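You operate a simulated robot arm through the tools that you are given. There is no shell and no other tool. Be economical: measure what you need, move in short steps, check, and stop when the job is done.

You are at the controls of a simulated robot arm. One attempt, no reset.

Task
Set dome, beige blind and wall vent as the weather card says.
Fine: free the dome brake lever to turn the dial and put it on again.

It is judged by the outcome, as a careful person would: the job done as asked, and still so three seconds after it is handed in. It fails if anything else is knocked over, pushed out of place, dropped, spilled or broken.

Robot
A 6-joint arm with a two-finger parallel gripper, fixed in place. Base frame: the origin is at the foot of the arm, x ahead of it, y to its left, z up; the work surface is at about z = 0.75. Readings come in m, rad, newtons and seconds.
With the tool pointing down near the work surface it reaches from about 0.16 to 0.74 m from the base axis. Its first joint turns from -2.897 to 2.897 rad. Payload 3.91 kg.
The tool frame sits at the grasp point between the pads (the TCP): z along the fingers, y along the line on which they close. The tips reach 0.03 m beyond it. The gripper opens to 0.11 m. The fingers are 0.02 m wide and 0.01 m thick; the gripper's body (0.048 by 0.112 m) begins 0.055 m behind the TCP.
Orientation is that of the tool frame in the base frame, as a unit quaternion [w, x, y, z]. With the fingers straight down and closing along the base's y, the tool's x points along the base's -x, its y along +y and its z along -z.

Tools
- The arm moves only by the tool apply_moves. Its argument "steps" is one flat list of numbers, 6 for each row, row after row: the shift along the tool's x, y, z in m, then the turn, a rotation vector about the tool's x, y, z in rad. In form: [dx, dy, dz, ax, ay, az, dx, dy, dz, ax, ay, az, ...]. A call has 1 to 12 rows; each row shifts and turns the commanded pose from where the row before left it, along the tool's axes as they then stand. "jaw" is the closure in counts, from 0 (fully open) to 255 (shut), set as the call begins (left out, the last holds). A row lasts 0.2 s, in which the tool goes at most 0.05 m and 0.15 rad; a call with a longer step from one row to the next is refused whole, and so is a gripper value outside its range. Where a pose cannot be reached the arm comes as near as it can. A force on the tool above 50 N (or 10 N above the force at the start of the call, whichever is more), or a blocked arm, ends the call early, and 0.2 s more pass. The fingers move at their own pace (about 0.045 m/s each) and stop on an object; they squeeze with about 28 N. The grip force told is the motor's: it shows also when the fingers shut on nothing. Time passes only in rows, and 0.2 s behind the last, so rows that do not move let the fingers close. The reply holds the time, the measured pose of the TCP, the force on the tool along the base axes, the opening and the grip force, in the units named above and with some noise.
- Cameras (640 x 400 px; columns grow to the right, rows downward): "scene" is fixed at [0.2009, -0.6462, 1.4229]; the picture's right is [0.97, -0.24, 0.00], its down [-0.08, -0.31, -0.95] and it looks along [0.23, 0.92, -0.32] (base axes); focal length 349 px, centre (320, 200). "wrist" rides on the gripper at [-0.036, 0, -0.057] in the tool frame; the picture's right is [0.00, -1.00, 0.00], its down [0.97, 0.00, -0.24] and it looks along [0.24, 0.00, 0.97] (tool axes); focal length 218 px, centre (320, 200). There is no depth. A picture from a camera that has moved, and an enlarged one, comes with that camera's place and axes in the base frame and with its lens. The place of the scene camera against the robot may be out by one fixed shift of up to 0.025 m in any direction.
- snapshot(camera): a new picture of that camera. It takes no simulated time.
- move_column(by): slides the trunk up (or, below 0, down) by that many m; the arm rides with it, the base frame stays. It gives what a move gives, with no picture.
- enlarge(camera, box): a new picture of the part [left, top, right, bottom] of that camera's present view, enlarged. It takes no simulated time.
- finish_job(): hands the job in; it is judged then, once.

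Work in short steps. Places have to be worked out from the pictures, the camera data and where the tool is seen: move nearer, look again, correct. Check each grasp and each placing, and mend what went wrong. You have 120 turns and 68 pictures in all, those below and enlarged ones among them. Open the gripper and draw the arm clear of the work before you hand the job in, unless the task says otherwise; then end with one line.

The tools are called after "Call:" by a JSON object that holds its "name" and its "arguments". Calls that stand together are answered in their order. apply_moves: Moves the arm, as the interface text tells. Its arguments: {"type":"object","properties":{"steps":{"type":"array","items":{"type":"number"}},"jaw":{"type":"number"}},"required":["steps"]} The other tools are called the same way: move_column (by) slides the trunk up or down; snapshot (camera) takes a picture; enlarge (camera, box) takes an enlarged picture of a part of a camera's view; finish_job () hands the job in.

At the start:

```text
t: 0.0
eef_pos: [0.3328, 0.3318, 1.1058]
ee_rot: [0.001, -0.001, 1.0, 0.0]
ft_force: [0.0, -0.1, 0.2]
finger_gap: 0.1101
grasp_force: 0.2
trunk travel left (down, up): [-0.525, 0.065]
```

scene: 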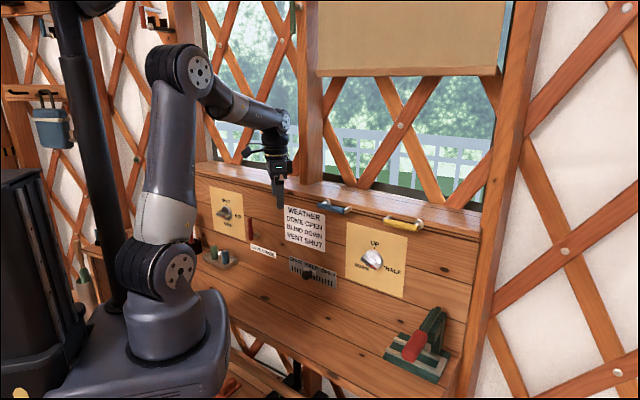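
wrist: 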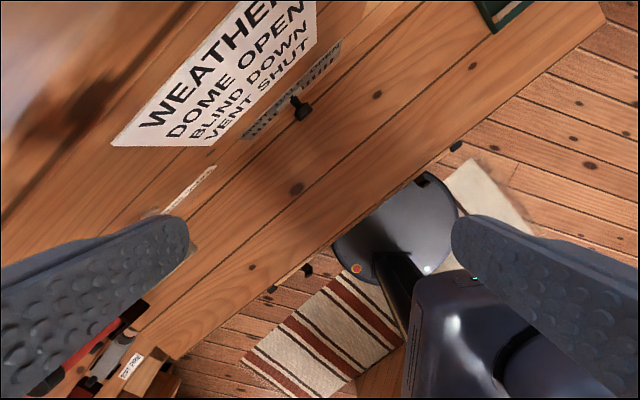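

The card seems to read DOME OPEN, BLIND DOWN, VENT SHUT. I'll enlarge the panel to read the labels.

Call:
{"name": "enlarge", "arguments": {"camera": "scene", "box": [190, 170, 350, 290]}}

Call:
{"name": "enlarge", "arguments": {"camera": "scene", "box": [320, 190, 480, 290]}}

Call:
{"name": "enlarge", "arguments": {"camera": "scene", "box": [360, 280, 480, 390]}}

```text
3.33 times, centred on (270, 230) of scene
camera zoom: at [0.2009, -0.6462, 1.4229], right [0.97, -0.24, 0.0], down [-0.08, -0.31, -0.95], along [0.23, 0.92, -0.32], focal length 1165 px, centre (487, 100)
```

zoom: 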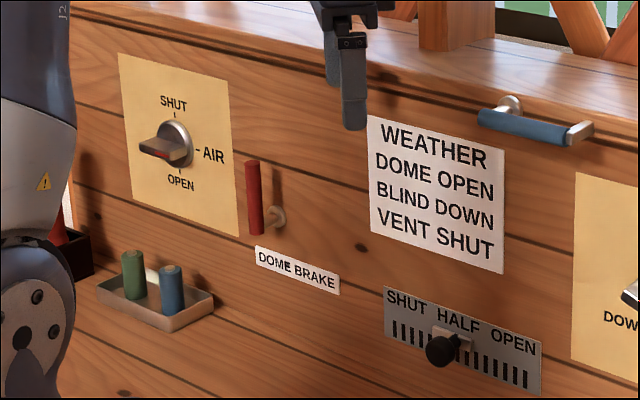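

```text
4.00 times, centred on (400, 240) of scene
camera zoom: at [0.2009, -0.6462, 1.4229], right [0.97, -0.24, 0.0], down [-0.08, -0.31, -0.95], along [0.23, 0.92, -0.32], focal length 1398 px, centre (0, 40)
```

zoom: 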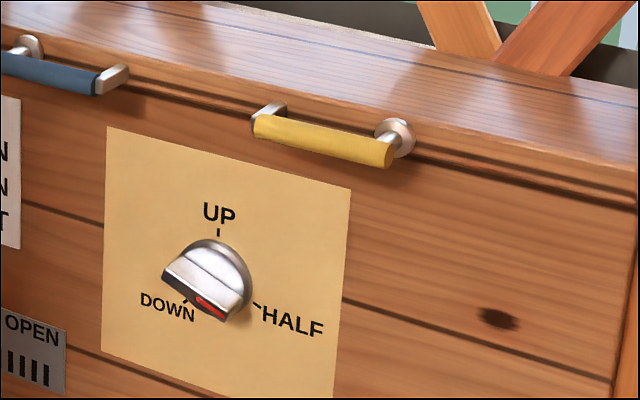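

```text
3.64 times, centred on (420, 335) of scene
camera zoom: at [0.2009, -0.6462, 1.4229], right [0.97, -0.24, 0.0], down [-0.08, -0.31, -0.95], along [0.23, 0.92, -0.32], focal length 1270 px, centre (-44, -291)
```

zoom: 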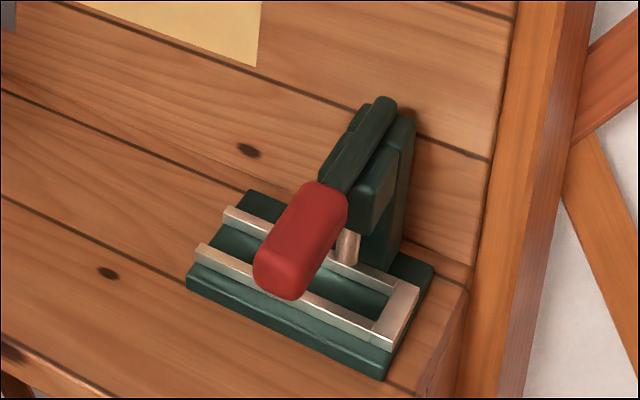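

Panel wall appears to be diagonal ahead-left of the arm, so I'll back away, yaw towards it, then pitch the tool horizontal to see it head on.

Call:
{"name": "apply_moves", "arguments": {"steps": [0.03, 0, 0, 0, 0, -0.134, 0.03, 0, 0, 0, 0, -0.134, 0.03, 0, 0, 0, 0, -0.134, 0.03, 0, 0, 0, 0, -0.134, 0.03, 0, 0, 0, 0, -0.134]}}

Call:
{"name": "snapshot", "arguments": {"camera": "wrist"}}

```text
t: 1.2
eef_pos: [0.1892, 0.2949, 1.1068]
ee_rot: [0.0, -0.33, 0.944, 0.0]
ft_force: [0.9, -1.0, 0.4]
finger_gap: 0.1099
grasp_force: 0.1
trunk travel left (down, up): [-0.525, 0.065]
```

```text
62 pictures are left
camera wrist: at [0.2182, 0.3171, 1.164], right [0.62, -0.78, 0.0], down [-0.76, -0.6, 0.24], along [-0.19, -0.15, -0.97], focal length 218 px, centre (320, 200)
```

wrist: 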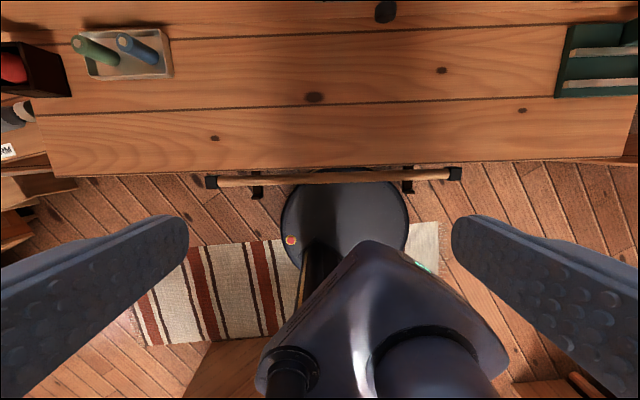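

Aligned within ~2° with the bench. Now pitch the tool up to look at the wall.

Call:
{"name": "apply_moves", "arguments": {"steps": [0, 0, 0, 0, 0, -0.035, 0, 0, 0, 0, -0.143, 0, 0, 0, 0, 0, -0.143, 0, 0, 0, 0, 0, -0.143, 0, 0, 0, 0, 0, -0.143, 0, 0, 0, 0, 0, -0.143, 0, 0, 0, 0, 0, -0.143, 0, 0, 0, 0, 0, -0.143, 0, 0, 0, 0, 0, -0.143, 0, 0, 0, 0, 0, -0.143, 0, 0, 0, 0, 0, -0.143, 0, 0, 0, 0, 0, -0.141, 0]}}

Call:
{"name": "snapshot", "arguments": {"camera": "wrist"}}

Call:
{"name": "snapshot", "arguments": {"camera": "scene"}}

```text
t: 3.8
eef_pos: [0.1892, 0.2934, 1.1068]
ee_rot: [0.664, -0.245, 0.663, 0.245]
ft_force: [-0.4, 0.7, 0.7]
finger_gap: 0.1101
grasp_force: 0.1
trunk travel left (down, up): [-0.525, 0.065]
```

```text
61 pictures are left
camera wrist: at [0.1461, 0.2577, 1.1428], right [0.65, -0.76, 0.0], down [-0.18, -0.15, -0.97], along [0.74, 0.63, -0.24], focal length 218 px, centre (320, 200)
```

wrist: 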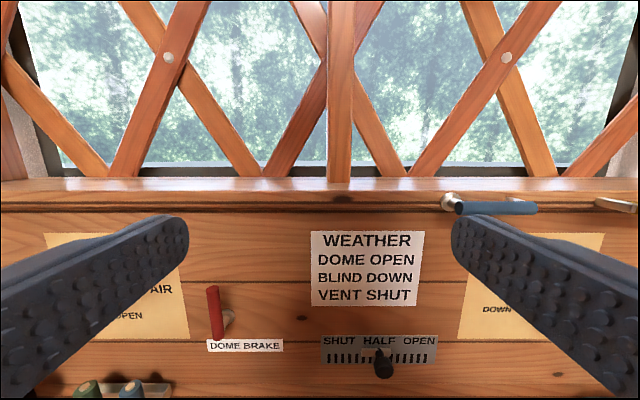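

```text
60 pictures are left
```

scene: 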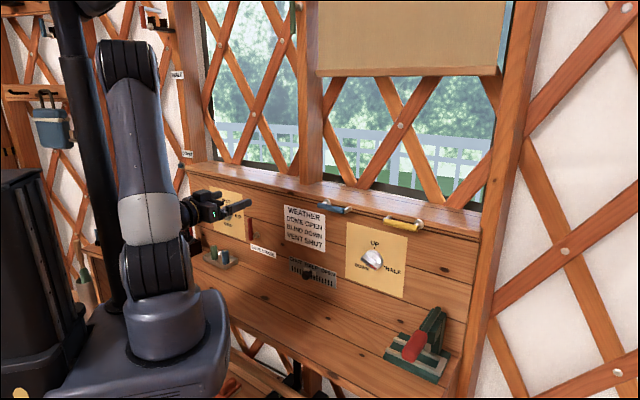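

Good frontal view. I'll shift right and down for parallax and view of the right-hand dial, handles and vent.

Call:
{"name": "apply_moves", "arguments": {"steps": [0.015, -0.045, 0, 0, 0, 0, 0.015, -0.045, 0, 0, 0, 0, 0.015, -0.045, 0, 0, 0, 0, 0.015, -0.045, 0, 0, 0, 0]}}

Call:
{"name": "snapshot", "arguments": {"camera": "wrist"}}

```text
t: 4.8
eef_pos: [0.2943, 0.2411, 1.1735]
ee_rot: [0.697, -0.221, 0.63, 0.263]
ft_force: [0.2, -0.8, -0.8]
finger_gap: 0.11
grasp_force: 0.0
out of reach, approached as far as the arm can: row 1, 2, 3, 4
trunk travel left (down, up): [-0.525, 0.065]
```

```text
59 pictures are left
camera wrist: at [0.2486, 0.2014, 1.2027], right [0.64, -0.77, -0.02], down [-0.12, -0.07, -0.99], along [0.76, 0.64, -0.13], focal length 218 px, centre (320, 200)
```

wrist: 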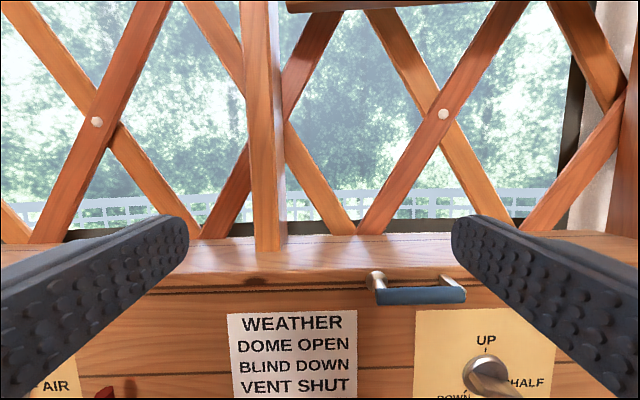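

Blind dial triangulates to about (0.570, 0.205, 0.936), wall normal ≈ (0.76, 0.65, 0). The last pose was too close to the base; move forward toward the wall and right.

Call:
{"name": "apply_moves", "arguments": {"steps": [0, -0.03, 0.02, 0, 0, 0, 0.01, -0.03, 0.02, 0, 0, 0, 0.01, -0.03, 0.02, 0, 0, 0]}}

Call:
{"name": "snapshot", "arguments": {"camera": "wrist"}}

```text
t: 5.6
eef_pos: [0.2968, 0.2452, 1.1553]
ee_rot: [0.678, -0.235, 0.649, 0.251]
ft_force: [0.3, 0.1, 0.6]
finger_gap: 0.11
grasp_force: 0.0
out of reach, approached as far as the arm can: row 1, 2, 3
trunk travel left (down, up): [-0.525, 0.065]
```

```text
58 pictures are left
camera wrist: at [0.2522, 0.2084, 1.1877], right [0.65, -0.76, -0.01], down [-0.15, -0.12, -0.98], along [0.75, 0.64, -0.2], focal length 218 px, centre (320, 200)
```

wrist: 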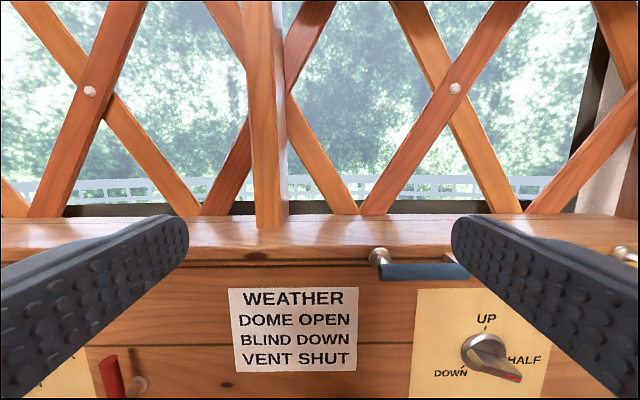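

The arm is folded too tight at this height; lower the trunk so the panel sits higher relative to the shoulder. The fingers are ~0.15 m off the wall and stay above the bench.

Call:
{"name": "move_column", "arguments": {"by": -0.18}}

Call:
{"name": "snapshot", "arguments": {"camera": "scene"}}

```text
t: 7.6
eef_pos: [0.2976, 0.2462, 0.9744]
ee_rot: [0.678, -0.235, 0.649, 0.253]
ft_force: [0.5, -0.1, -0.3]
finger_gap: 0.1098
grasp_force: 0.0
trunk travel left (down, up): [-0.345, 0.245]
```

```text
57 pictures are left
```

scene: 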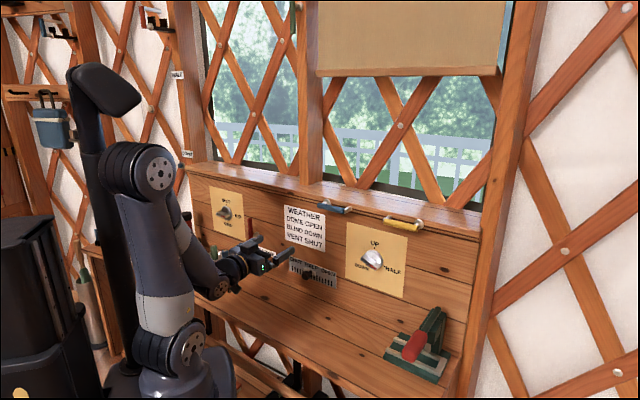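

Now command up and right towards a pose in front of the blind dial, checking reach.

Call:
{"name": "apply_moves", "arguments": {"steps": [-0.04, 0, 0, 0, 0, 0, -0.04, 0, 0, 0, 0, 0]}}

```text
t: 8.2
eef_pos: [0.2882, 0.2312, 1.0375]
ee_rot: [0.663, -0.244, 0.666, 0.241]
ft_force: [0.3, 0.5, -0.1]
finger_gap: 0.1102
grasp_force: 0.2
trunk travel left (down, up): [-0.345, 0.245]
```

Call:
{"name": "apply_moves", "arguments": {"steps": [0, -0.03, 0, 0, 0, 0, 0, -0.03, 0, 0, 0, 0, 0, -0.03, 0, 0, 0, 0, 0, -0.03, 0, 0, 0, 0]}}

Call:
{"name": "snapshot", "arguments": {"camera": "wrist"}}

```text
t: 9.2
eef_pos: [0.2961, 0.221, 1.039]
ee_rot: [0.664, -0.243, 0.665, 0.241]
ft_force: [0.4, -0.1, -0.1]
finger_gap: 0.1097
grasp_force: 0.1
out of reach, approached as far as the arm can: row 1, 2, 3, 4
trunk travel left (down, up): [-0.345, 0.245]
```

```text
56 pictures are left
camera wrist: at [0.2529, 0.1853, 1.0754], right [0.64, -0.77, 0.0], down [-0.18, -0.16, -0.97], along [0.74, 0.62, -0.24], focal length 218 px, centre (320, 200)
```

wrist: 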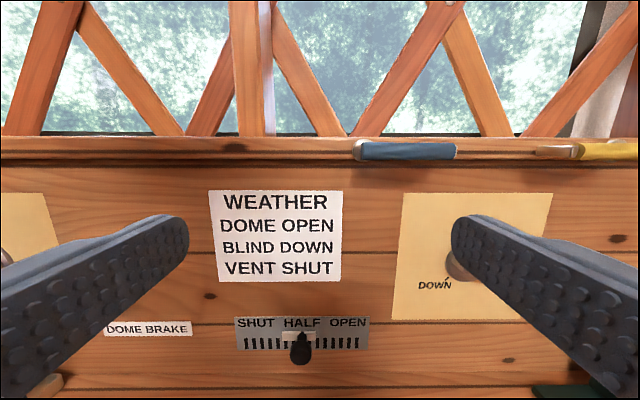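

Lateral motion fails near the base-axis singularity; go forward first, then right.

Call:
{"name": "apply_moves", "arguments": {"steps": [0, 0, 0.03, 0, 0, 0, 0, 0, 0.03, 0, 0, 0, 0, -0.02, 0.01, 0, 0, 0, 0, -0.03, 0, 0, 0, 0, 0, -0.03, 0, 0, 0, 0, 0, -0.03, 0, 0, 0, 0]}}

```text
t: 10.6
eef_pos: [0.3323, 0.2651, 1.0483]
ee_rot: [0.664, -0.243, 0.666, 0.24]
ft_force: [1.1, -0.1, 0.6]
finger_gap: 0.1101
grasp_force: 0.0
out of reach, approached as far as the arm can: row 1, 2, 3, 4, 5, 6
trunk travel left (down, up): [-0.345, 0.245]
```

I'll nudge the column to re-sync the commanded pose, then lower a bit and go straight forward in small steps.

Call:
{"name": "move_column", "arguments": {"by": -0.02}}

Call:
{"name": "apply_moves", "arguments": {"steps": [0.02, 0, 0.01, 0, 0, 0, 0.02, 0, 0.01, 0, 0, 0, 0, 0, 0.02, 0, 0, 0]}}

Call:
{"name": "apply_moves", "arguments": {"steps": [0, -0.02, 0, 0, 0, 0, 0, -0.02, 0, 0, 0, 0]}}

```text
t: 11.3
eef_pos: [0.3329, 0.2655, 1.029]
ee_rot: [0.664, -0.243, 0.665, 0.24]
ft_force: [0.2, -0.2, -0.8]
finger_gap: 0.1097
grasp_force: 0.1
trunk travel left (down, up): [-0.325, 0.265]
```

```text
t: 12.1
eef_pos: [0.3524, 0.2982, 0.9892]
ee_rot: [0.664, -0.241, 0.666, 0.239]
ft_force: [0.5, 0.5, -1.1]
finger_gap: 0.11
grasp_force: 0.1
out of reach, approached as far as the arm can: row 1, 2, 3
trunk travel left (down, up): [-0.325, 0.265]
```

```text
t: 12.7
eef_pos: [0.3519, 0.2952, 0.9945]
ee_rot: [0.664, -0.241, 0.666, 0.239]
ft_force: [0.6, -1.0, -0.3]
finger_gap: 0.11
grasp_force: 0.0
out of reach, approached as far as the arm can: row 1, 2
trunk travel left (down, up): [-0.325, 0.265]
```

Motion is constrained as if one wrist joint is at a limit. I'll re-sync and test whether rolling the tool frees it.

Call:
{"name": "move_column", "arguments": {"by": 0.01}}

Call:
{"name": "apply_moves", "arguments": {"steps": [0, 0, 0, 0, 0, 0.14, 0, 0, 0, 0, 0, 0.14, 0, 0, 0, 0, 0, 0.14, 0, 0, 0, 0, 0, 0.14, 0, -0.02, 0, 0, 0, 0, 0, -0.02, 0, 0, 0, 0]}}

Call:
{"name": "snapshot", "arguments": {"camera": "scene"}}

```text
t: 13.2
eef_pos: [0.3511, 0.2951, 1.0048]
ee_rot: [0.664, -0.241, 0.667, 0.238]
ft_force: [0.4, 0.3, 0.5]
finger_gap: 0.11
grasp_force: 0.2
trunk travel left (down, up): [-0.335, 0.255]
```

```text
t: 14.7
eef_pos: [0.2927, 0.2978, 1.0577]
ee_rot: [0.572, -0.046, 0.708, 0.411]
ft_force: [0.4, 0.9, 0.0]
finger_gap: 0.1101
grasp_force: 0.0
out of reach, approached as far as the arm can: row 1, 2, 3, 4, 5, 6
trunk travel left (down, up): [-0.335, 0.255]
```

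```text
55 pictures are left
```

scene: 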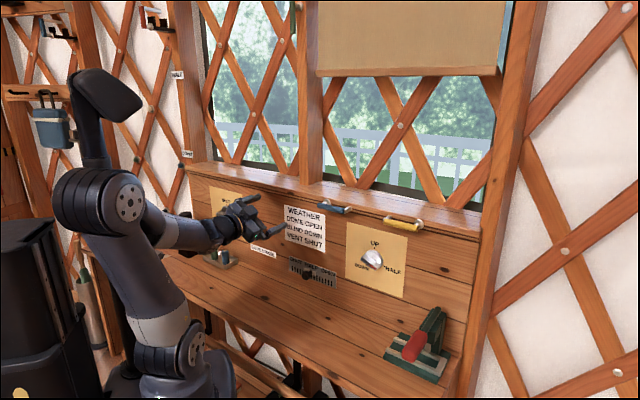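

Positive roll makes it worse, so the roll joint is at its limit; I'll re-sync and roll the other way.

Call:
{"name": "move_column", "arguments": {"by": 0.01}}

Call:
{"name": "apply_moves", "arguments": {"steps": [0, 0, 0, 0, 0, -0.14, 0, 0, 0, 0, 0, -0.14, 0, 0, 0, 0, 0, -0.14, 0, 0, 0, 0, 0, -0.14, 0, 0, 0, 0, 0, -0.14, 0, 0, 0, 0, 0, -0.14, 0, 0, 0, 0, 0, -0.14, 0, 0, 0, 0, 0, -0.14]}}

```text
t: 15.2
eef_pos: [0.2933, 0.2976, 1.0683]
ee_rot: [0.572, -0.047, 0.708, 0.411]
ft_force: [-0.9, 0.6, 0.2]
finger_gap: 0.1098
grasp_force: 0.1
trunk travel left (down, up): [-0.345, 0.245]
```

```text
t: 17.0
eef_pos: [0.2935, 0.2971, 1.0683]
ee_rot: [0.703, -0.417, 0.574, 0.044]
ft_force: [-0.1, -0.2, 0.8]
finger_gap: 0.1102
grasp_force: 0.0
trunk travel left (down, up): [-0.345, 0.245]
```

Full roll freedom on the negative side. Roll another −1.0 so tool x points right and y down, then forward/right.

Call:
{"name": "apply_moves", "arguments": {"steps": [0, 0, 0, 0, 0, -0.14, 0, 0, 0, 0, 0, -0.14, 0, 0, 0, 0, 0, -0.14, 0, 0, 0, 0, 0, -0.14, 0, 0, 0, 0, 0, -0.14, 0, 0, 0, 0, 0, -0.14, 0, 0, 0, 0, 0, -0.16, 0.03, 0.01, 0.0, 0, 0, 0, 0.03, 0.01, 0.0, 0, 0, 0, 0.03, 0.01, 0.0, 0, 0, 0]}}

Call:
{"name": "snapshot", "arguments": {"camera": "wrist"}}

```text
refused: row 7 steps farther than a row can; nothing moved
```

```text
54 pictures are left
camera wrist: at [0.2368, 0.2769, 1.0996], right [0.54, -0.65, 0.54], down [0.14, -0.56, -0.82], along [0.83, 0.52, -0.21], focal length 218 px, centre (320, 200)
```

wrist: 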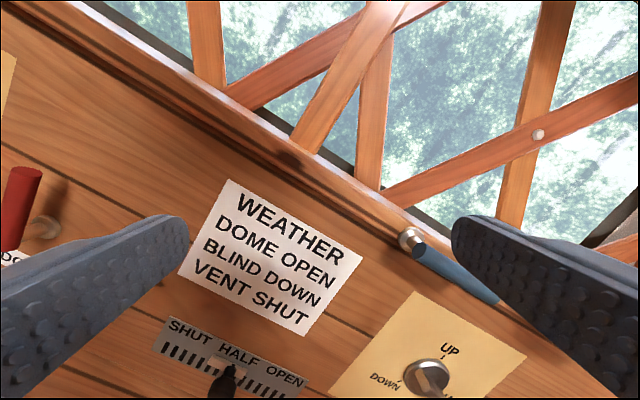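

Row 7 too large; retry with 0.14 turns.

Call:
{"name": "apply_moves", "arguments": {"steps": [0, 0, 0, 0, 0, -0.145, 0, 0, 0, 0, 0, -0.145, 0, 0, 0, 0, 0, -0.145, 0, 0, 0, 0, 0, -0.145, 0, 0, 0, 0, 0, -0.145, 0, 0, 0, 0, 0, -0.145, 0, 0, 0, 0, 0, -0.13, 0.03, 0.01, 0.0, 0, 0, 0, 0.03, 0.01, 0.0, 0, 0, 0, 0.03, 0.01, 0.0, 0, 0, 0]}}

Call:
{"name": "snapshot", "arguments": {"camera": "wrist"}}

```text
t: 19.2
eef_pos: [0.3249, 0.2479, 1.0438]
ee_rot: [-0.637, 0.64, -0.307, 0.3]
ft_force: [-0.7, -0.5, 0.0]
finger_gap: 0.1102
grasp_force: 0.1
out of reach, approached as far as the arm can: row 9, 10
trunk travel left (down, up): [-0.345, 0.245]
```

```text
53 pictures are left
camera wrist: at [0.2589, 0.241, 1.0439], right [0.01, 0.0, 1.0], down [0.43, -0.9, 0.0], along [0.9, 0.43, -0.01], focal length 218 px, centre (320, 200)
```

wrist: 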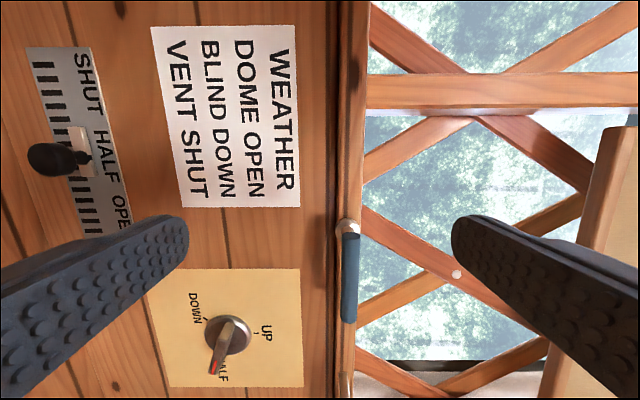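

The blind dial reads HALF, and needs ~115° clockwise to DOWN. Re-sync, go forward first, then right and down towards it.

Call:
{"name": "move_column", "arguments": {"by": -0.01}}

Call:
{"name": "apply_moves", "arguments": {"steps": [0, 0.03, 0.02, 0, 0, 0, 0, 0.03, 0.02, 0, 0, 0, 0, 0.03, 0.01, 0, 0, 0, 0.02, 0, 0, 0, 0, 0, 0.02, 0, 0, 0, 0, 0]}}

```text
t: 19.8
eef_pos: [0.3259, 0.2479, 1.0332]
ee_rot: [-0.637, 0.64, -0.307, 0.3]
ft_force: [0.2, 0.0, 0.4]
finger_gap: 0.1099
grasp_force: 0.1
trunk travel left (down, up): [-0.335, 0.255]
```

```text
t: 21.0
eef_pos: [0.344, 0.292, 0.9493]
ee_rot: [-0.636, 0.64, -0.309, 0.302]
ft_force: [0.4, -0.4, -0.2]
finger_gap: 0.1097
grasp_force: 0.0
out of reach, approached as far as the arm can: row 1, 2, 3, 4, 5
trunk travel left (down, up): [-0.335, 0.255]
```

Same limit line as before, so it's a yaw/base-joint limit rather than roll. Test: yaw the tool right while moving right.

Call:
{"name": "move_column", "arguments": {"by": 0.01}}

Call:
{"name": "apply_moves", "arguments": {"steps": [0, 0, 0, 0, 0.1, 0, 0, 0, 0, 0, 0.1, 0, 0.02, 0, 0, 0, 0.1, 0, 0.02, 0, 0, 0, 0, 0]}}

Call:
{"name": "snapshot", "arguments": {"camera": "scene"}}

```text
t: 21.6
eef_pos: [0.3433, 0.2924, 0.9597]
ee_rot: [-0.636, 0.639, -0.31, 0.302]
ft_force: [0.0, 0.0, -1.1]
finger_gap: 0.11
grasp_force: 0.1
trunk travel left (down, up): [-0.345, 0.245]
```

```text
t: 22.6
eef_pos: [0.3603, 0.2547, 0.9596]
ee_rot: [-0.582, 0.587, -0.401, 0.395]
ft_force: [0.6, 0.3, -0.6]
finger_gap: 0.1101
grasp_force: 0.1
trunk travel left (down, up): [-0.345, 0.245]
```

```text
52 pictures are left
```

scene: 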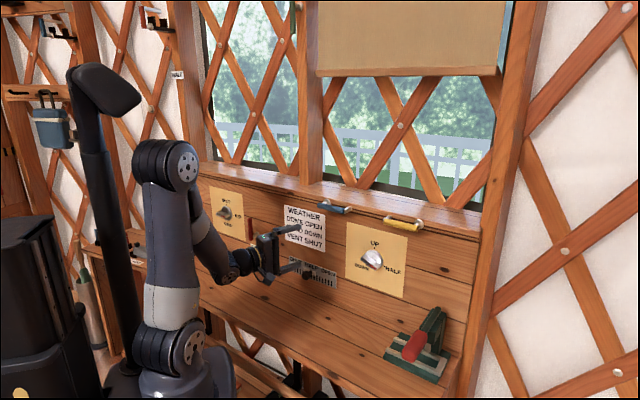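

Yawing right frees it. So I'll approach the blind dial with the tool yawed, then see how far it can be straightened there.

Call:
{"name": "apply_moves", "arguments": {"steps": [0.03, 0.006, 0.01, 0, 0, 0, 0.03, 0.006, 0.01, 0, 0, 0, 0.03, 0.006, 0.01, 0, 0, 0, 0.03, 0.006, 0.01, 0, 0, 0]}}

Call:
{"name": "apply_moves", "arguments": {"steps": [0, 0, 0, 0, -0.1, 0, 0, 0, 0, 0, -0.1, 0, 0, 0, 0, 0, -0.1, 0]}}

Call:
{"name": "snapshot", "arguments": {"camera": "wrist"}}

```text
t: 23.6
eef_pos: [0.4145, 0.1926, 0.9426]
ee_rot: [-0.582, 0.586, -0.401, 0.395]
ft_force: [0.2, -0.2, 0.4]
finger_gap: 0.11
grasp_force: 0.1
out of reach, approached as far as the arm can: row 3, 4
trunk travel left (down, up): [-0.345, 0.245]
```

```text
t: 24.4
eef_pos: [0.3363, 0.2761, 0.9562]
ee_rot: [-0.634, 0.639, -0.312, 0.304]
ft_force: [0.5, -0.1, 0.0]
finger_gap: 0.1101
grasp_force: 0.2
out of reach, approached as far as the arm can: row 1, 2, 3
trunk travel left (down, up): [-0.345, 0.245]
```

```text
51 pictures are left
camera wrist: at [0.2691, 0.2703, 0.9575], right [0.01, 0.0, 1.0], down [0.41, -0.91, 0.0], along [0.91, 0.41, -0.01], focal length 218 px, centre (320, 200)
```

wrist: 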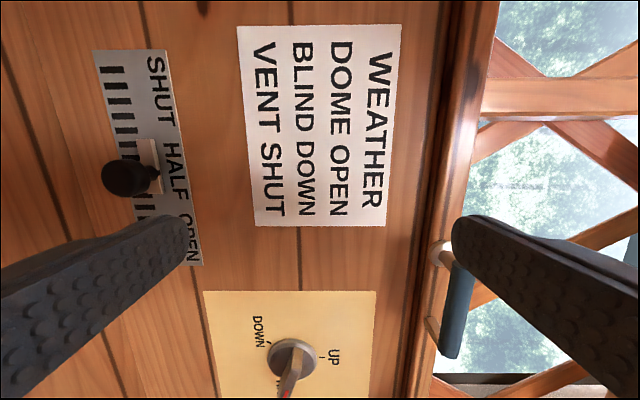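

Rule found: tool axis must pass right of base axis. I'll approach the blind dial obliquely (az ≈ 18°) and check the view there.

Call:
{"name": "move_column", "arguments": {"by": -0.01}}

Call:
{"name": "apply_moves", "arguments": {"steps": [0, 0, 0, 0, 0.12, 0, 0, 0, 0, 0, 0.12, 0, 0, 0, 0, 0, 0.12, 0, 0.034, 0, 0.017, 0, 0, 0, 0.034, 0, 0.017, 0, 0, 0, 0.034, 0, 0.017, 0, 0, 0, 0.034, 0, 0.017, 0, 0, 0]}}

Call:
{"name": "snapshot", "arguments": {"camera": "wrist"}}

```text
t: 25.0
eef_pos: [0.3363, 0.2758, 0.947]
ee_rot: [-0.634, 0.637, -0.313, 0.306]
ft_force: [0.3, -0.1, -0.3]
finger_gap: 0.11
grasp_force: 0.0
trunk travel left (down, up): [-0.335, 0.255]
```

```text
t: 26.6
eef_pos: [0.4395, 0.1734, 0.948]
ee_rot: [-0.567, 0.573, -0.421, 0.416]
ft_force: [-0.2, 0.4, 0.6]
finger_gap: 0.1101
grasp_force: 0.1
out of reach, approached as far as the arm can: row 7
trunk travel left (down, up): [-0.335, 0.255]
```

```text
50 pictures are left
camera wrist: at [0.3743, 0.1905, 0.9481], right [0.01, 0.0, 1.0], down [0.06, -1.0, 0.0], along [1.0, 0.06, -0.01], focal length 218 px, centre (320, 200)
```

wrist: 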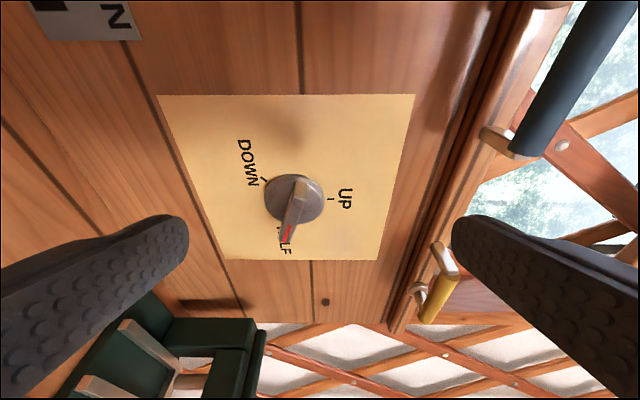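

Good view of the dial; enlarge it to measure angles and the bar.

Call:
{"name": "enlarge", "arguments": {"camera": "wrist", "box": [220, 130, 380, 260]}}

```text
3.08 times, centred on (300, 195) of wrist
camera zoom: at [0.3743, 0.1905, 0.9481], right [0.01, 0.0, 1.0], down [0.06, -1.0, 0.0], along [1.0, 0.06, -0.01], focal length 672 px, centre (382, 215)
```

zoom: 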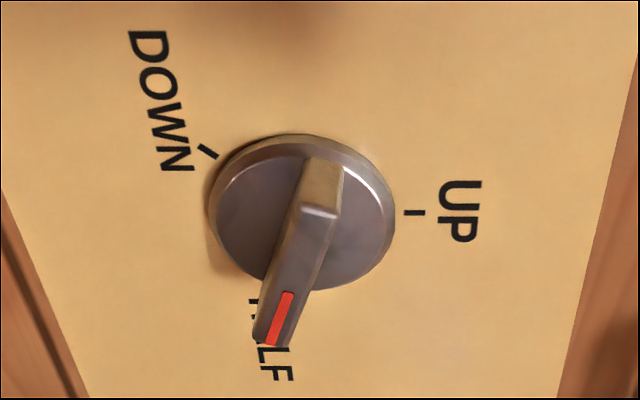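

Bar ≈108° (HALF); DOWN ≈220°. Before engaging I'll test in free space whether roll can go to ~+40° here (after yawing a bit more right).

Call:
{"name": "apply_moves", "arguments": {"steps": [-0.03, 0, 0, 0, 0.06, 0, 0, 0, 0, 0, 0, 0.14, 0, 0, 0, 0, 0, 0.14, 0, 0, 0, 0, 0, 0.14, 0, 0, 0, 0, 0, 0.14, 0, 0, 0, 0, 0, 0.14, 0, 0, 0, 0, 0, 0.14, 0, 0, 0, 0, 0, 0.14, 0, 0, 0, 0, 0, 0.14, 0, 0, 0, 0, 0, 0.14, 0, 0, 0, 0, 0, 0.14, 0, 0, 0, 0, 0, 0.14]}}

Call:
{"name": "apply_moves", "arguments": {"steps": [0, 0, 0, 0, 0, 0.14, 0, 0, 0, 0, 0, 0.14, 0, 0, 0, 0, 0, 0.14, 0, 0, 0, 0, 0, 0.14, 0, 0, 0, 0, 0, 0.14, 0, 0, 0, 0, 0, 0.14]}}

```text
t: 29.2
eef_pos: [0.431, 0.1994, 0.9468]
ee_rot: [0.698, -0.098, 0.705, 0.077]
ft_force: [0.0, 0.3, -0.1]
finger_gap: 0.1102
grasp_force: 0.1
trunk travel left (down, up): [-0.335, 0.255]
```

```text
t: 30.6
eef_pos: [0.3771, 0.2448, 1.0691]
ee_rot: [0.605, 0.199, 0.685, 0.354]
ft_force: [-0.3, 1.1, -0.5]
finger_gap: 0.1102
grasp_force: 0.1
out of reach, approached as far as the arm can: row 2, 3, 4, 5, 6
trunk travel left (down, up): [-0.335, 0.255]
```

Positive roll limit is ≈+8°. Use the opposite grip: roll to about −252° and turn from there to −140°.

Call:
{"name": "move_column", "arguments": {"by": -0.01}}

Call:
{"name": "apply_moves", "arguments": {"steps": [0, 0, 0, 0, 0, -0.1445, 0, 0, 0, 0, 0, -0.1445, 0, 0, 0, 0, 0, -0.1445, 0, 0, 0, 0, 0, -0.1445, 0, 0, 0, 0, 0, -0.1445, 0, 0, 0, 0, 0, -0.1445, 0, 0, 0, 0, 0, -0.1445, 0, 0, 0, 0, 0, -0.1445, 0, 0, 0, 0, 0, -0.1445, 0, 0, 0, 0, 0, -0.1445, 0, 0, 0, 0, 0, -0.1445, 0, 0, 0, 0, 0, -0.1445]}}

Call:
{"name": "apply_moves", "arguments": {"steps": [0, 0, 0, 0, 0, -0.1445, 0, 0, 0, 0, 0, -0.1445, 0, 0, 0, 0, 0, -0.1445, 0, 0, 0, 0, 0, -0.1445, 0, 0, 0, 0, 0, -0.1445, 0, 0, 0, 0, 0, -0.1445, 0, 0, 0, 0, 0, -0.1445, 0, 0, 0, 0, 0, -0.1445, 0, 0, 0, 0, 0, -0.1445, 0, 0, 0, 0, 0, -0.1445, 0, 0, 0, 0, 0, -0.1445, 0, 0, 0, 0, 0, -0.1445]}}

Call:
{"name": "apply_moves", "arguments": {"steps": [0, 0, 0, 0, 0, -0.1445, 0, 0, 0, 0, 0, -0.1445, 0, 0, 0, 0, 0, -0.1445, 0, 0, 0, 0, 0, -0.1445, 0, 0, 0, 0, 0, -0.1445, 0, 0, 0, 0, 0, -0.1445, 0, 0, 0, 0, 0, -0.1445, 0, 0, 0, 0, 0, -0.1445, 0, 0, 0, 0, 0, -0.1445, 0, 0, 0, 0, 0, -0.1445, 0, 0, 0, 0, 0, -0.1445, 0, 0, 0, 0, 0, -0.1445]}}

```text
t: 31.1
eef_pos: [0.3781, 0.2436, 1.0592]
ee_rot: [0.606, 0.199, 0.686, 0.351]
ft_force: [0.0, -0.1, 1.0]
finger_gap: 0.1101
grasp_force: 0.1
trunk travel left (down, up): [-0.325, 0.265]
```

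```text
t: 33.8
eef_pos: [0.3773, 0.2449, 1.0605]
ee_rot: [0.66, -0.395, 0.594, -0.236]
ft_force: [-0.6, -0.6, -0.2]
finger_gap: 0.1101
grasp_force: 0.0
trunk travel left (down, up): [-0.325, 0.265]
```

```text
t: 36.4
eef_pos: [0.3768, 0.2445, 1.0592]
ee_rot: [-0.247, 0.709, -0.083, 0.656]
ft_force: [0.6, 0.1, -0.7]
finger_gap: 0.1099
grasp_force: 0.1
trunk travel left (down, up): [-0.325, 0.265]
```

```text
t: 39.0
eef_pos: [0.378, 0.2422, 1.0593]
ee_rot: [0.339, 0.522, 0.487, 0.613]
ft_force: [-0.3, 0.7, 0.6]
finger_gap: 0.11
grasp_force: 0.0
trunk travel left (down, up): [-0.325, 0.265]
```

Orientation right (az 14°, x along the bar). Move laterally to in front of the dial, narrowing the jaws to ~35 mm.

Call:
{"name": "apply_moves", "arguments": {"steps": [-0.03, -0.025, 0, 0, 0, 0, -0.03, -0.025, 0, 0, 0, 0, -0.031, -0.025, 0.01, 0, 0, 0, -0.031, -0.026, 0.02, 0, 0, 0, 0, 0, 0.026, 0, 0, 0], "jaw": 174}}

Call:
{"name": "snapshot", "arguments": {"camera": "wrist"}}

```text
t: 40.1
eef_pos: [0.4493, 0.1762, 0.9238]
ee_rot: [0.338, 0.522, 0.487, 0.613]
ft_force: [0.9, -0.8, 0.3]
finger_gap: 0.035
grasp_force: 0.1
trunk travel left (down, up): [-0.325, 0.265]
```

```text
48 pictures are left
camera wrist: at [0.4026, 0.1304, 0.9146], right [-0.09, 0.3, -0.95], down [-0.45, 0.84, 0.31], along [0.89, 0.46, 0.06], focal length 218 px, centre (320, 200)
```

wrist: 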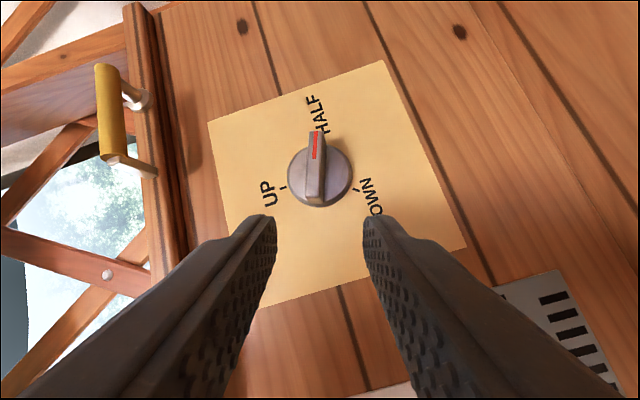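

Dial disc at ≈(0.583, 0.203, 0.920). Shift ~12 mm right to centre on the bar, advance 65 mm and look.

Call:
{"name": "apply_moves", "arguments": {"steps": [-0.0115, 0.003, 0.015, 0, 0, 0, 0, 0, 0.025, 0, 0, 0, 0, 0, 0.025, 0, 0, 0]}}

Call:
{"name": "snapshot", "arguments": {"camera": "wrist"}}

Call:
{"name": "enlarge", "arguments": {"camera": "scene", "box": [320, 210, 440, 300]}}

```text
t: 41.0
eef_pos: [0.5168, 0.1813, 0.9224]
ee_rot: [0.34, 0.523, 0.484, 0.613]
ft_force: [0.6, -0.2, -0.5]
finger_gap: 0.035
grasp_force: 0.1
trunk travel left (down, up): [-0.325, 0.265]
```

```text
47 pictures are left
camera wrist: at [0.4687, 0.1351, 0.9122], right [-0.09, 0.3, -0.95], down [-0.45, 0.84, 0.31], along [0.89, 0.45, 0.06], focal length 218 px, centre (320, 200)
```

wrist: 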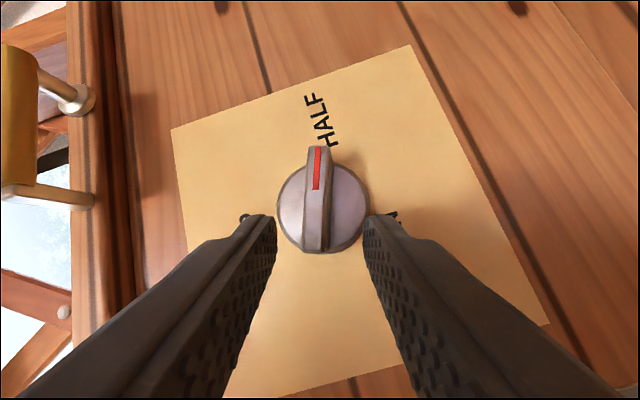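

```text
4.44 times, centred on (380, 255) of scene
camera zoom: at [0.2009, -0.6462, 1.4229], right [0.97, -0.24, 0.0], down [-0.08, -0.31, -0.95], along [0.23, 0.92, -0.32], focal length 1553 px, centre (53, -44)
```

zoom: 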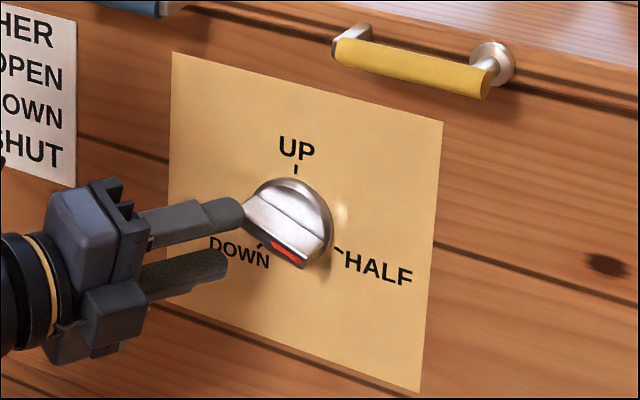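

Aligned: bar is between the fingers; advance 28 mm.

Call:
{"name": "apply_moves", "arguments": {"steps": [-0.003, 0, 0.014, 0, 0, 0, 0, 0, 0.014, 0, 0, 0]}}

Call:
{"name": "snapshot", "arguments": {"camera": "wrist"}}

Call:
{"name": "enlarge", "arguments": {"camera": "scene", "box": [320, 210, 440, 300]}}

```text
t: 41.5
eef_pos: [0.5404, 0.1889, 0.922]
ee_rot: [0.341, 0.525, 0.484, 0.611]
ft_force: [-1.2, 0.3, 0.2]
finger_gap: 0.0349
grasp_force: 0.0
out of reach, approached as far as the arm can: row 1
trunk travel left (down, up): [-0.325, 0.265]
```

```text
45 pictures are left
camera wrist: at [0.4936, 0.1442, 0.9119], right [-0.09, 0.3, -0.95], down [-0.44, 0.84, 0.31], along [0.89, 0.45, 0.06], focal length 218 px, centre (320, 200)
```

wrist: 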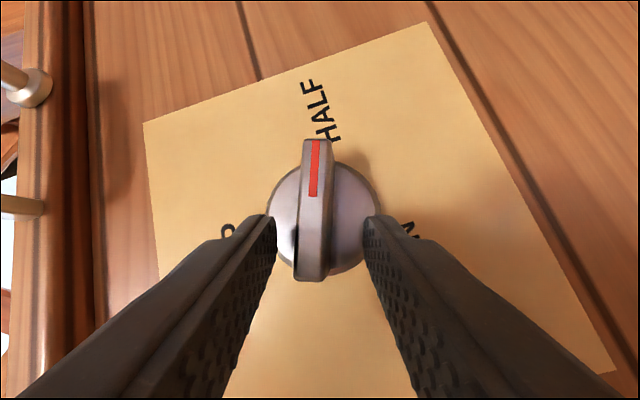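

```text
4.44 times, centred on (380, 255) of scene
camera zoom: at [0.2009, -0.6462, 1.4229], right [0.97, -0.24, 0.0], down [-0.08, -0.31, -0.95], along [0.23, 0.92, -0.32], focal length 1553 px, centre (53, -44)
```

zoom: 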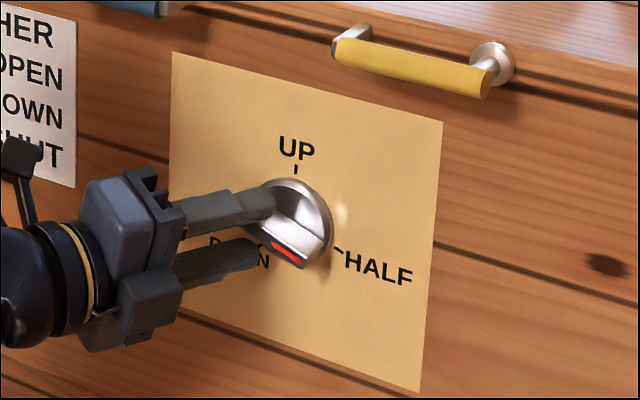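

Fingers straddle the bar. I'll narrow the jaws to ~26 mm as a loose wrench and roll +45° clockwise, then check.

Call:
{"name": "apply_moves", "arguments": {"steps": [0, 0, 0, 0, 0, 0, 0, 0, 0, 0, 0, 0.13, 0, 0, 0, 0, 0, 0.13, 0, 0, 0, 0, 0, 0.13, 0, 0, 0, 0, 0, 0.13, 0, 0, 0, 0, 0, 0.13, 0, 0, 0, 0, 0, 0.13], "jaw": 195}}

Call:
{"name": "snapshot", "arguments": {"camera": "wrist"}}

Call:
{"name": "enlarge", "arguments": {"camera": "scene", "box": [320, 210, 440, 300]}}

```text
t: 43.1
eef_pos: [0.5415, 0.1875, 0.9238]
ee_rot: [0.083, 0.669, 0.244, 0.697]
ft_force: [2.4, -9.0, 16.6]
finger_gap: 0.0336
grasp_force: 7.5
trunk travel left (down, up): [-0.325, 0.265]
```

```text
43 pictures are left
camera wrist: at [0.4888, 0.1601, 0.8923], right [-0.21, 0.87, -0.45], down [-0.32, 0.38, 0.87], along [0.92, 0.33, 0.2], focal length 218 px, centre (320, 200)
```

wrist: 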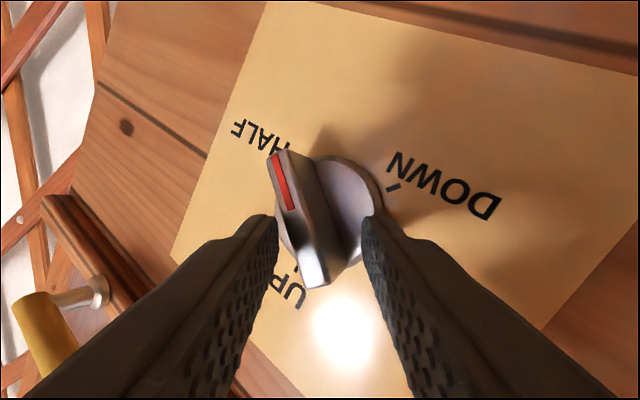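

```text
4.44 times, centred on (380, 255) of scene
camera zoom: at [0.2009, -0.6462, 1.4229], right [0.97, -0.24, 0.0], down [-0.08, -0.31, -0.95], along [0.23, 0.92, -0.32], focal length 1553 px, centre (53, -44)
```

zoom: 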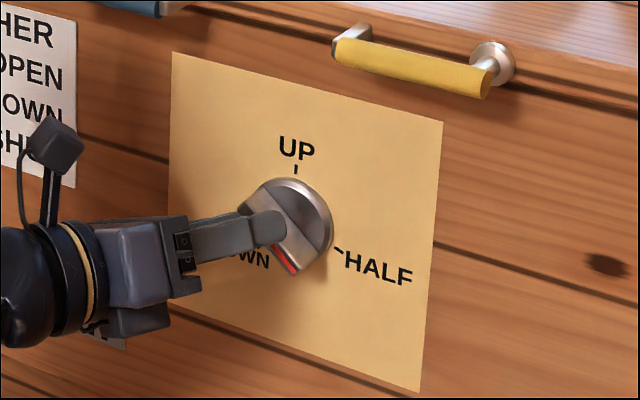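

It's turning (bar lagging ~25° behind the tool). Continue rolling.

Call:
{"name": "apply_moves", "arguments": {"steps": [0, 0, 0, 0, 0, 0.12, 0, 0, 0, 0, 0, 0.12, 0, 0, 0, 0, 0, 0.12, 0, 0, 0, 0, 0, 0.12, 0, 0, 0, 0, 0, 0.12, 0, 0, 0, 0, 0, 0.12]}}

Call:
{"name": "snapshot", "arguments": {"camera": "wrist"}}

```text
t: 44.5
eef_pos: [0.5394, 0.1878, 0.918]
ee_rot: [-0.168, 0.717, -0.003, 0.676]
ft_force: [0.4, -25.8, -4.5]
finger_gap: 0.0388
grasp_force: 12.7
out of reach, approached as far as the arm can: row 3
trunk travel left (down, up): [-0.325, 0.265]
```

```text
41 pictures are left
camera wrist: at [0.4818, 0.1852, 0.885], right [-0.22, 0.94, 0.25], down [-0.15, -0.28, 0.95], along [0.96, 0.17, 0.2], focal length 218 px, centre (320, 200)
```

wrist: 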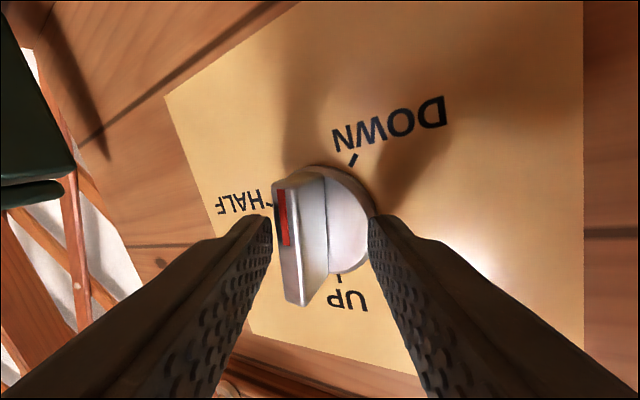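

Bar is at ~25° short of DOWN; dial centre is a bit right of the tool axis (25 N side load). Yaw slightly right and shift right to relieve, then roll a little more.

Call:
{"name": "apply_moves", "arguments": {"steps": [0, 0.003, 0, -0.05, 0, 0, 0, 0.003, 0, -0.03, 0, 0, 0, 0, 0, 0, 0, 0.12, 0, 0, 0, 0, 0, 0.12]}}

Call:
{"name": "snapshot", "arguments": {"camera": "wrist"}}

```text
t: 45.5
eef_pos: [0.5429, 0.1846, 0.921]
ee_rot: [-0.224, 0.711, -0.115, 0.657]
ft_force: [1.1, -7.7, -1.3]
finger_gap: 0.0297
grasp_force: 3.8
trunk travel left (down, up): [-0.325, 0.265]
```

```text
40 pictures are left
camera wrist: at [0.4823, 0.1929, 0.8912], right [-0.13, 0.87, 0.47], down [-0.13, -0.48, 0.87], along [0.98, 0.05, 0.18], focal length 218 px, centre (320, 200)
```

wrist: 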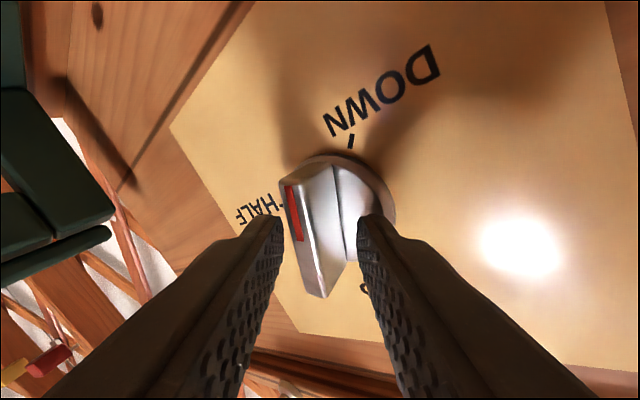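

Continue rolling ~25°.

Call:
{"name": "apply_moves", "arguments": {"steps": [0, 0, 0, 0, 0, 0.12, 0, 0, 0, 0, 0, 0.12, 0, 0, 0, 0, 0, 0.12, 0, 0, 0, 0, 0, 0.1]}}

Call:
{"name": "snapshot", "arguments": {"camera": "wrist"}}

Call:
{"name": "enlarge", "arguments": {"camera": "scene", "box": [320, 210, 440, 300]}}

```text
t: 46.5
eef_pos: [0.5427, 0.1849, 0.9207]
ee_rot: [-0.366, 0.667, -0.274, 0.588]
ft_force: [-0.6, -9.4, -5.4]
finger_gap: 0.0302
grasp_force: 4.2
trunk travel left (down, up): [-0.325, 0.265]
```

```text
39 pictures are left
camera wrist: at [0.4807, 0.2048, 0.9013], right [-0.07, 0.58, 0.81], down [-0.08, -0.81, 0.58], along [0.99, -0.03, 0.1], focal length 218 px, centre (320, 200)
```

wrist: 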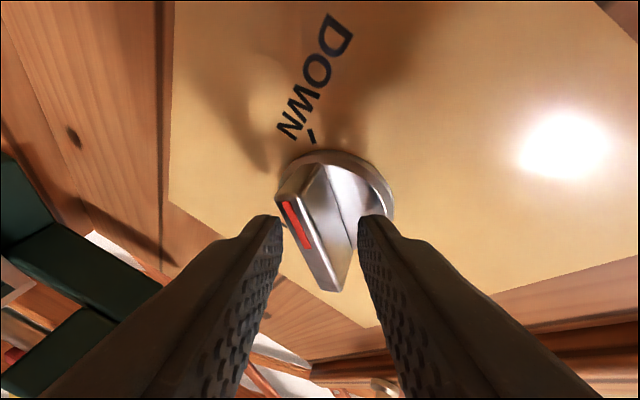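

```text
4.44 times, centred on (380, 255) of scene
camera zoom: at [0.2009, -0.6462, 1.4229], right [0.97, -0.24, 0.0], down [-0.08, -0.31, -0.95], along [0.23, 0.92, -0.32], focal length 1553 px, centre (53, -44)
```

zoom: 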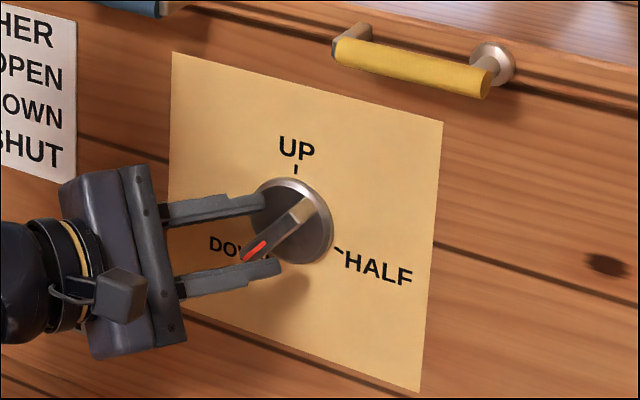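

The pointer now seems near DOWN. Open jaws slightly, back off, and inspect.

Call:
{"name": "apply_moves", "arguments": {"steps": [0, 0, 0, 0, 0, 0, 0, 0, 0, 0, 0, 0, 0, 0, -0.02, 0, 0, 0, 0, 0, -0.03, 0, 0, 0, 0, 0, -0.03, 0, 0, 0], "jaw": 150}}

Call:
{"name": "snapshot", "arguments": {"camera": "wrist"}}

Call:
{"name": "enlarge", "arguments": {"camera": "scene", "box": [350, 225, 400, 285]}}

```text
t: 47.8
eef_pos: [0.4636, 0.1714, 0.9249]
ee_rot: [-0.366, 0.667, -0.273, 0.589]
ft_force: [0.9, -1.4, -0.2]
finger_gap: 0.0454
grasp_force: 0.2
trunk travel left (down, up): [-0.325, 0.265]
```

```text
37 pictures are left
camera wrist: at [0.4021, 0.1923, 0.9051], right [-0.07, 0.58, 0.81], down [-0.09, -0.81, 0.58], along [0.99, -0.03, 0.1], focal length 218 px, centre (320, 200)
```

wrist: 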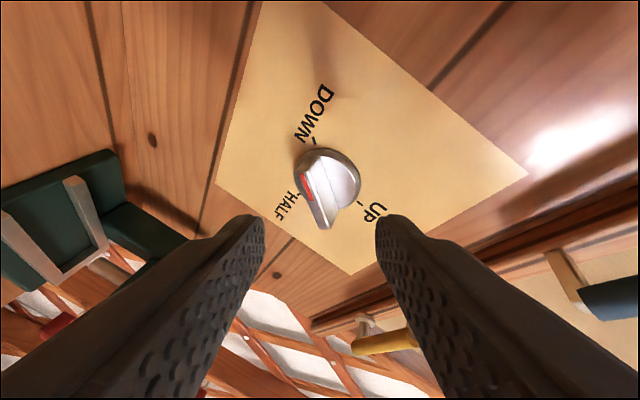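

```text
6.67 times, centred on (375, 255) of scene
camera zoom: at [0.2009, -0.6462, 1.4229], right [0.97, -0.24, 0.0], down [-0.08, -0.31, -0.95], along [0.23, 0.92, -0.32], focal length 2329 px, centre (-47, -167)
```

zoom: 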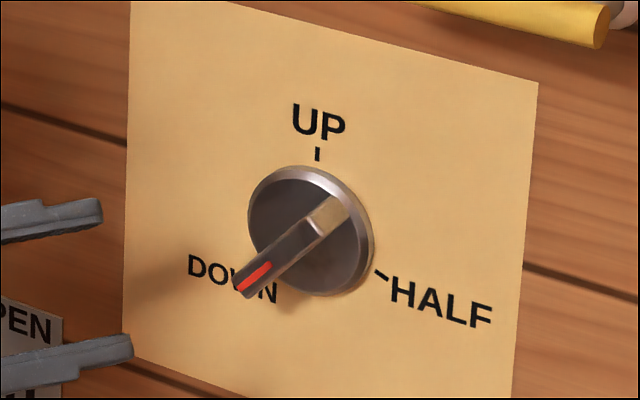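

Estimate: DOWN tick at ~230°, bar at ~226°. Verify with an enlarged wrist view.

Call:
{"name": "enlarge", "arguments": {"camera": "wrist", "box": [250, 80, 410, 240]}}

```text
2.50 times, centred on (330, 160) of wrist
camera zoom: at [0.4021, 0.1923, 0.9051], right [-0.07, 0.58, 0.81], down [-0.09, -0.81, 0.58], along [0.99, -0.03, 0.1], focal length 546 px, centre (295, 300)
```

zoom: 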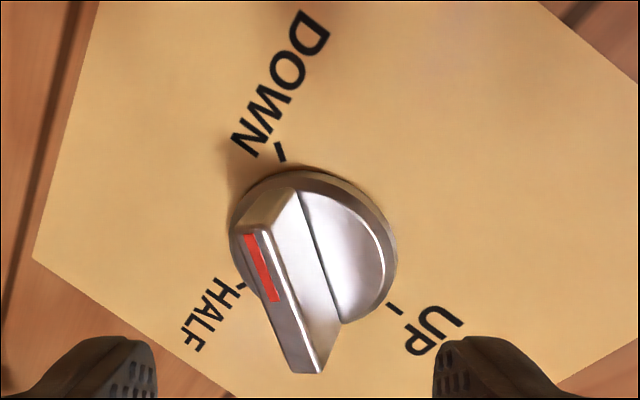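

The bar points right at DOWN (within ~2°). Next the vent: its ball knob triangulates to ≈(0.413, 0.354, 0.807). Retreat and roll back to x-down.

Call:
{"name": "apply_moves", "arguments": {"steps": [0, 0, -0.03, 0, 0, 0, 0, 0, -0.02, 0, 0, 0.14, 0, 0, 0, 0, 0, 0.14, 0, 0, 0, 0, 0, 0.14, 0, 0, 0, 0, 0, 0.14, 0, 0, 0, 0, 0, 0.14, 0, 0, 0, 0, 0, 0.14, 0, 0, 0, 0, 0, 0.14, 0, 0, 0, 0, 0, 0.14, 0, 0, 0, 0, 0, 0.14, 0, 0, 0, 0, 0, 0.14, 0, 0, 0, 0, 0, 0.14], "jaw": 150}}

Call:
{"name": "apply_moves", "arguments": {"steps": [0, 0, 0, 0, 0, 0.14, 0, 0, 0, 0, 0, 0.14, 0, 0, 0, 0, 0, 0.14, 0, 0, 0, 0, 0, 0.14]}}

Call:
{"name": "snapshot", "arguments": {"camera": "scene"}}

```text
t: 50.4
eef_pos: [0.4146, 0.1633, 0.9257]
ee_rot: [0.673, -0.287, 0.661, -0.167]
ft_force: [0.3, -0.6, -0.3]
finger_gap: 0.0453
grasp_force: 0.1
trunk travel left (down, up): [-0.325, 0.265]
```

```text
t: 51.4
eef_pos: [0.4141, 0.1628, 0.9267]
ee_rot: [0.693, -0.093, 0.714, 0.024]
ft_force: [-0.1, 0.7, 0.2]
finger_gap: 0.0451
grasp_force: 0.1
trunk travel left (down, up): [-0.325, 0.265]
```

```text
34 pictures are left
```

scene: 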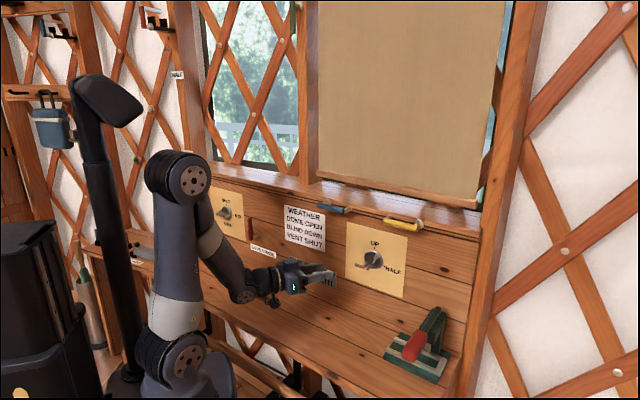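

The blind is fully down. Now swing left with yaw and pitch down toward the vent knob.

Call:
{"name": "apply_moves", "arguments": {"steps": [0, 0.04, 0, 0, 0, 0, 0, 0.04, 0, -0.1, 0, 0, 0, 0.04, 0, -0.1, 0, 0, 0, 0.043, 0, -0.1, 0, 0, 0, 0, 0, -0.09, 0, 0, 0, 0, 0, 0, 0.14, 0, 0, 0, 0, 0, 0.14, 0, 0, 0, 0, 0, 0.14, 0, 0, 0, 0, 0, 0.14, 0]}}

Call:
{"name": "snapshot", "arguments": {"camera": "wrist"}}

```text
t: 53.4
eef_pos: [0.3739, 0.32, 0.9118]
ee_rot: [0.444, -0.264, 0.851, 0.095]
ft_force: [-0.4, 0.4, 0.4]
finger_gap: 0.0454
grasp_force: 0.1
trunk travel left (down, up): [-0.325, 0.265]
```

```text
33 pictures are left
camera wrist: at [0.3516, 0.313, 0.9738], right [0.53, -0.84, 0.07], down [-0.62, -0.45, -0.64], along [0.57, 0.29, -0.76], focal length 218 px, centre (320, 200)
```

wrist: 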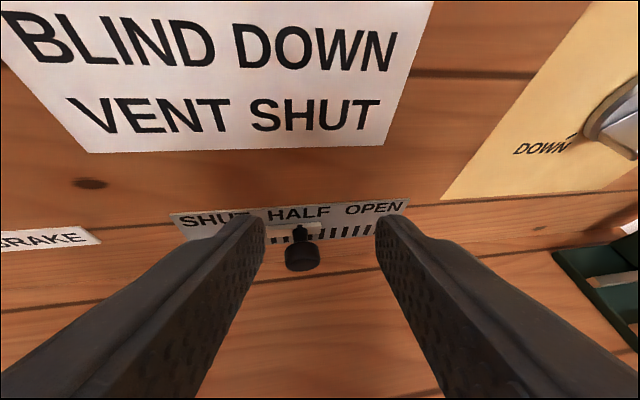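

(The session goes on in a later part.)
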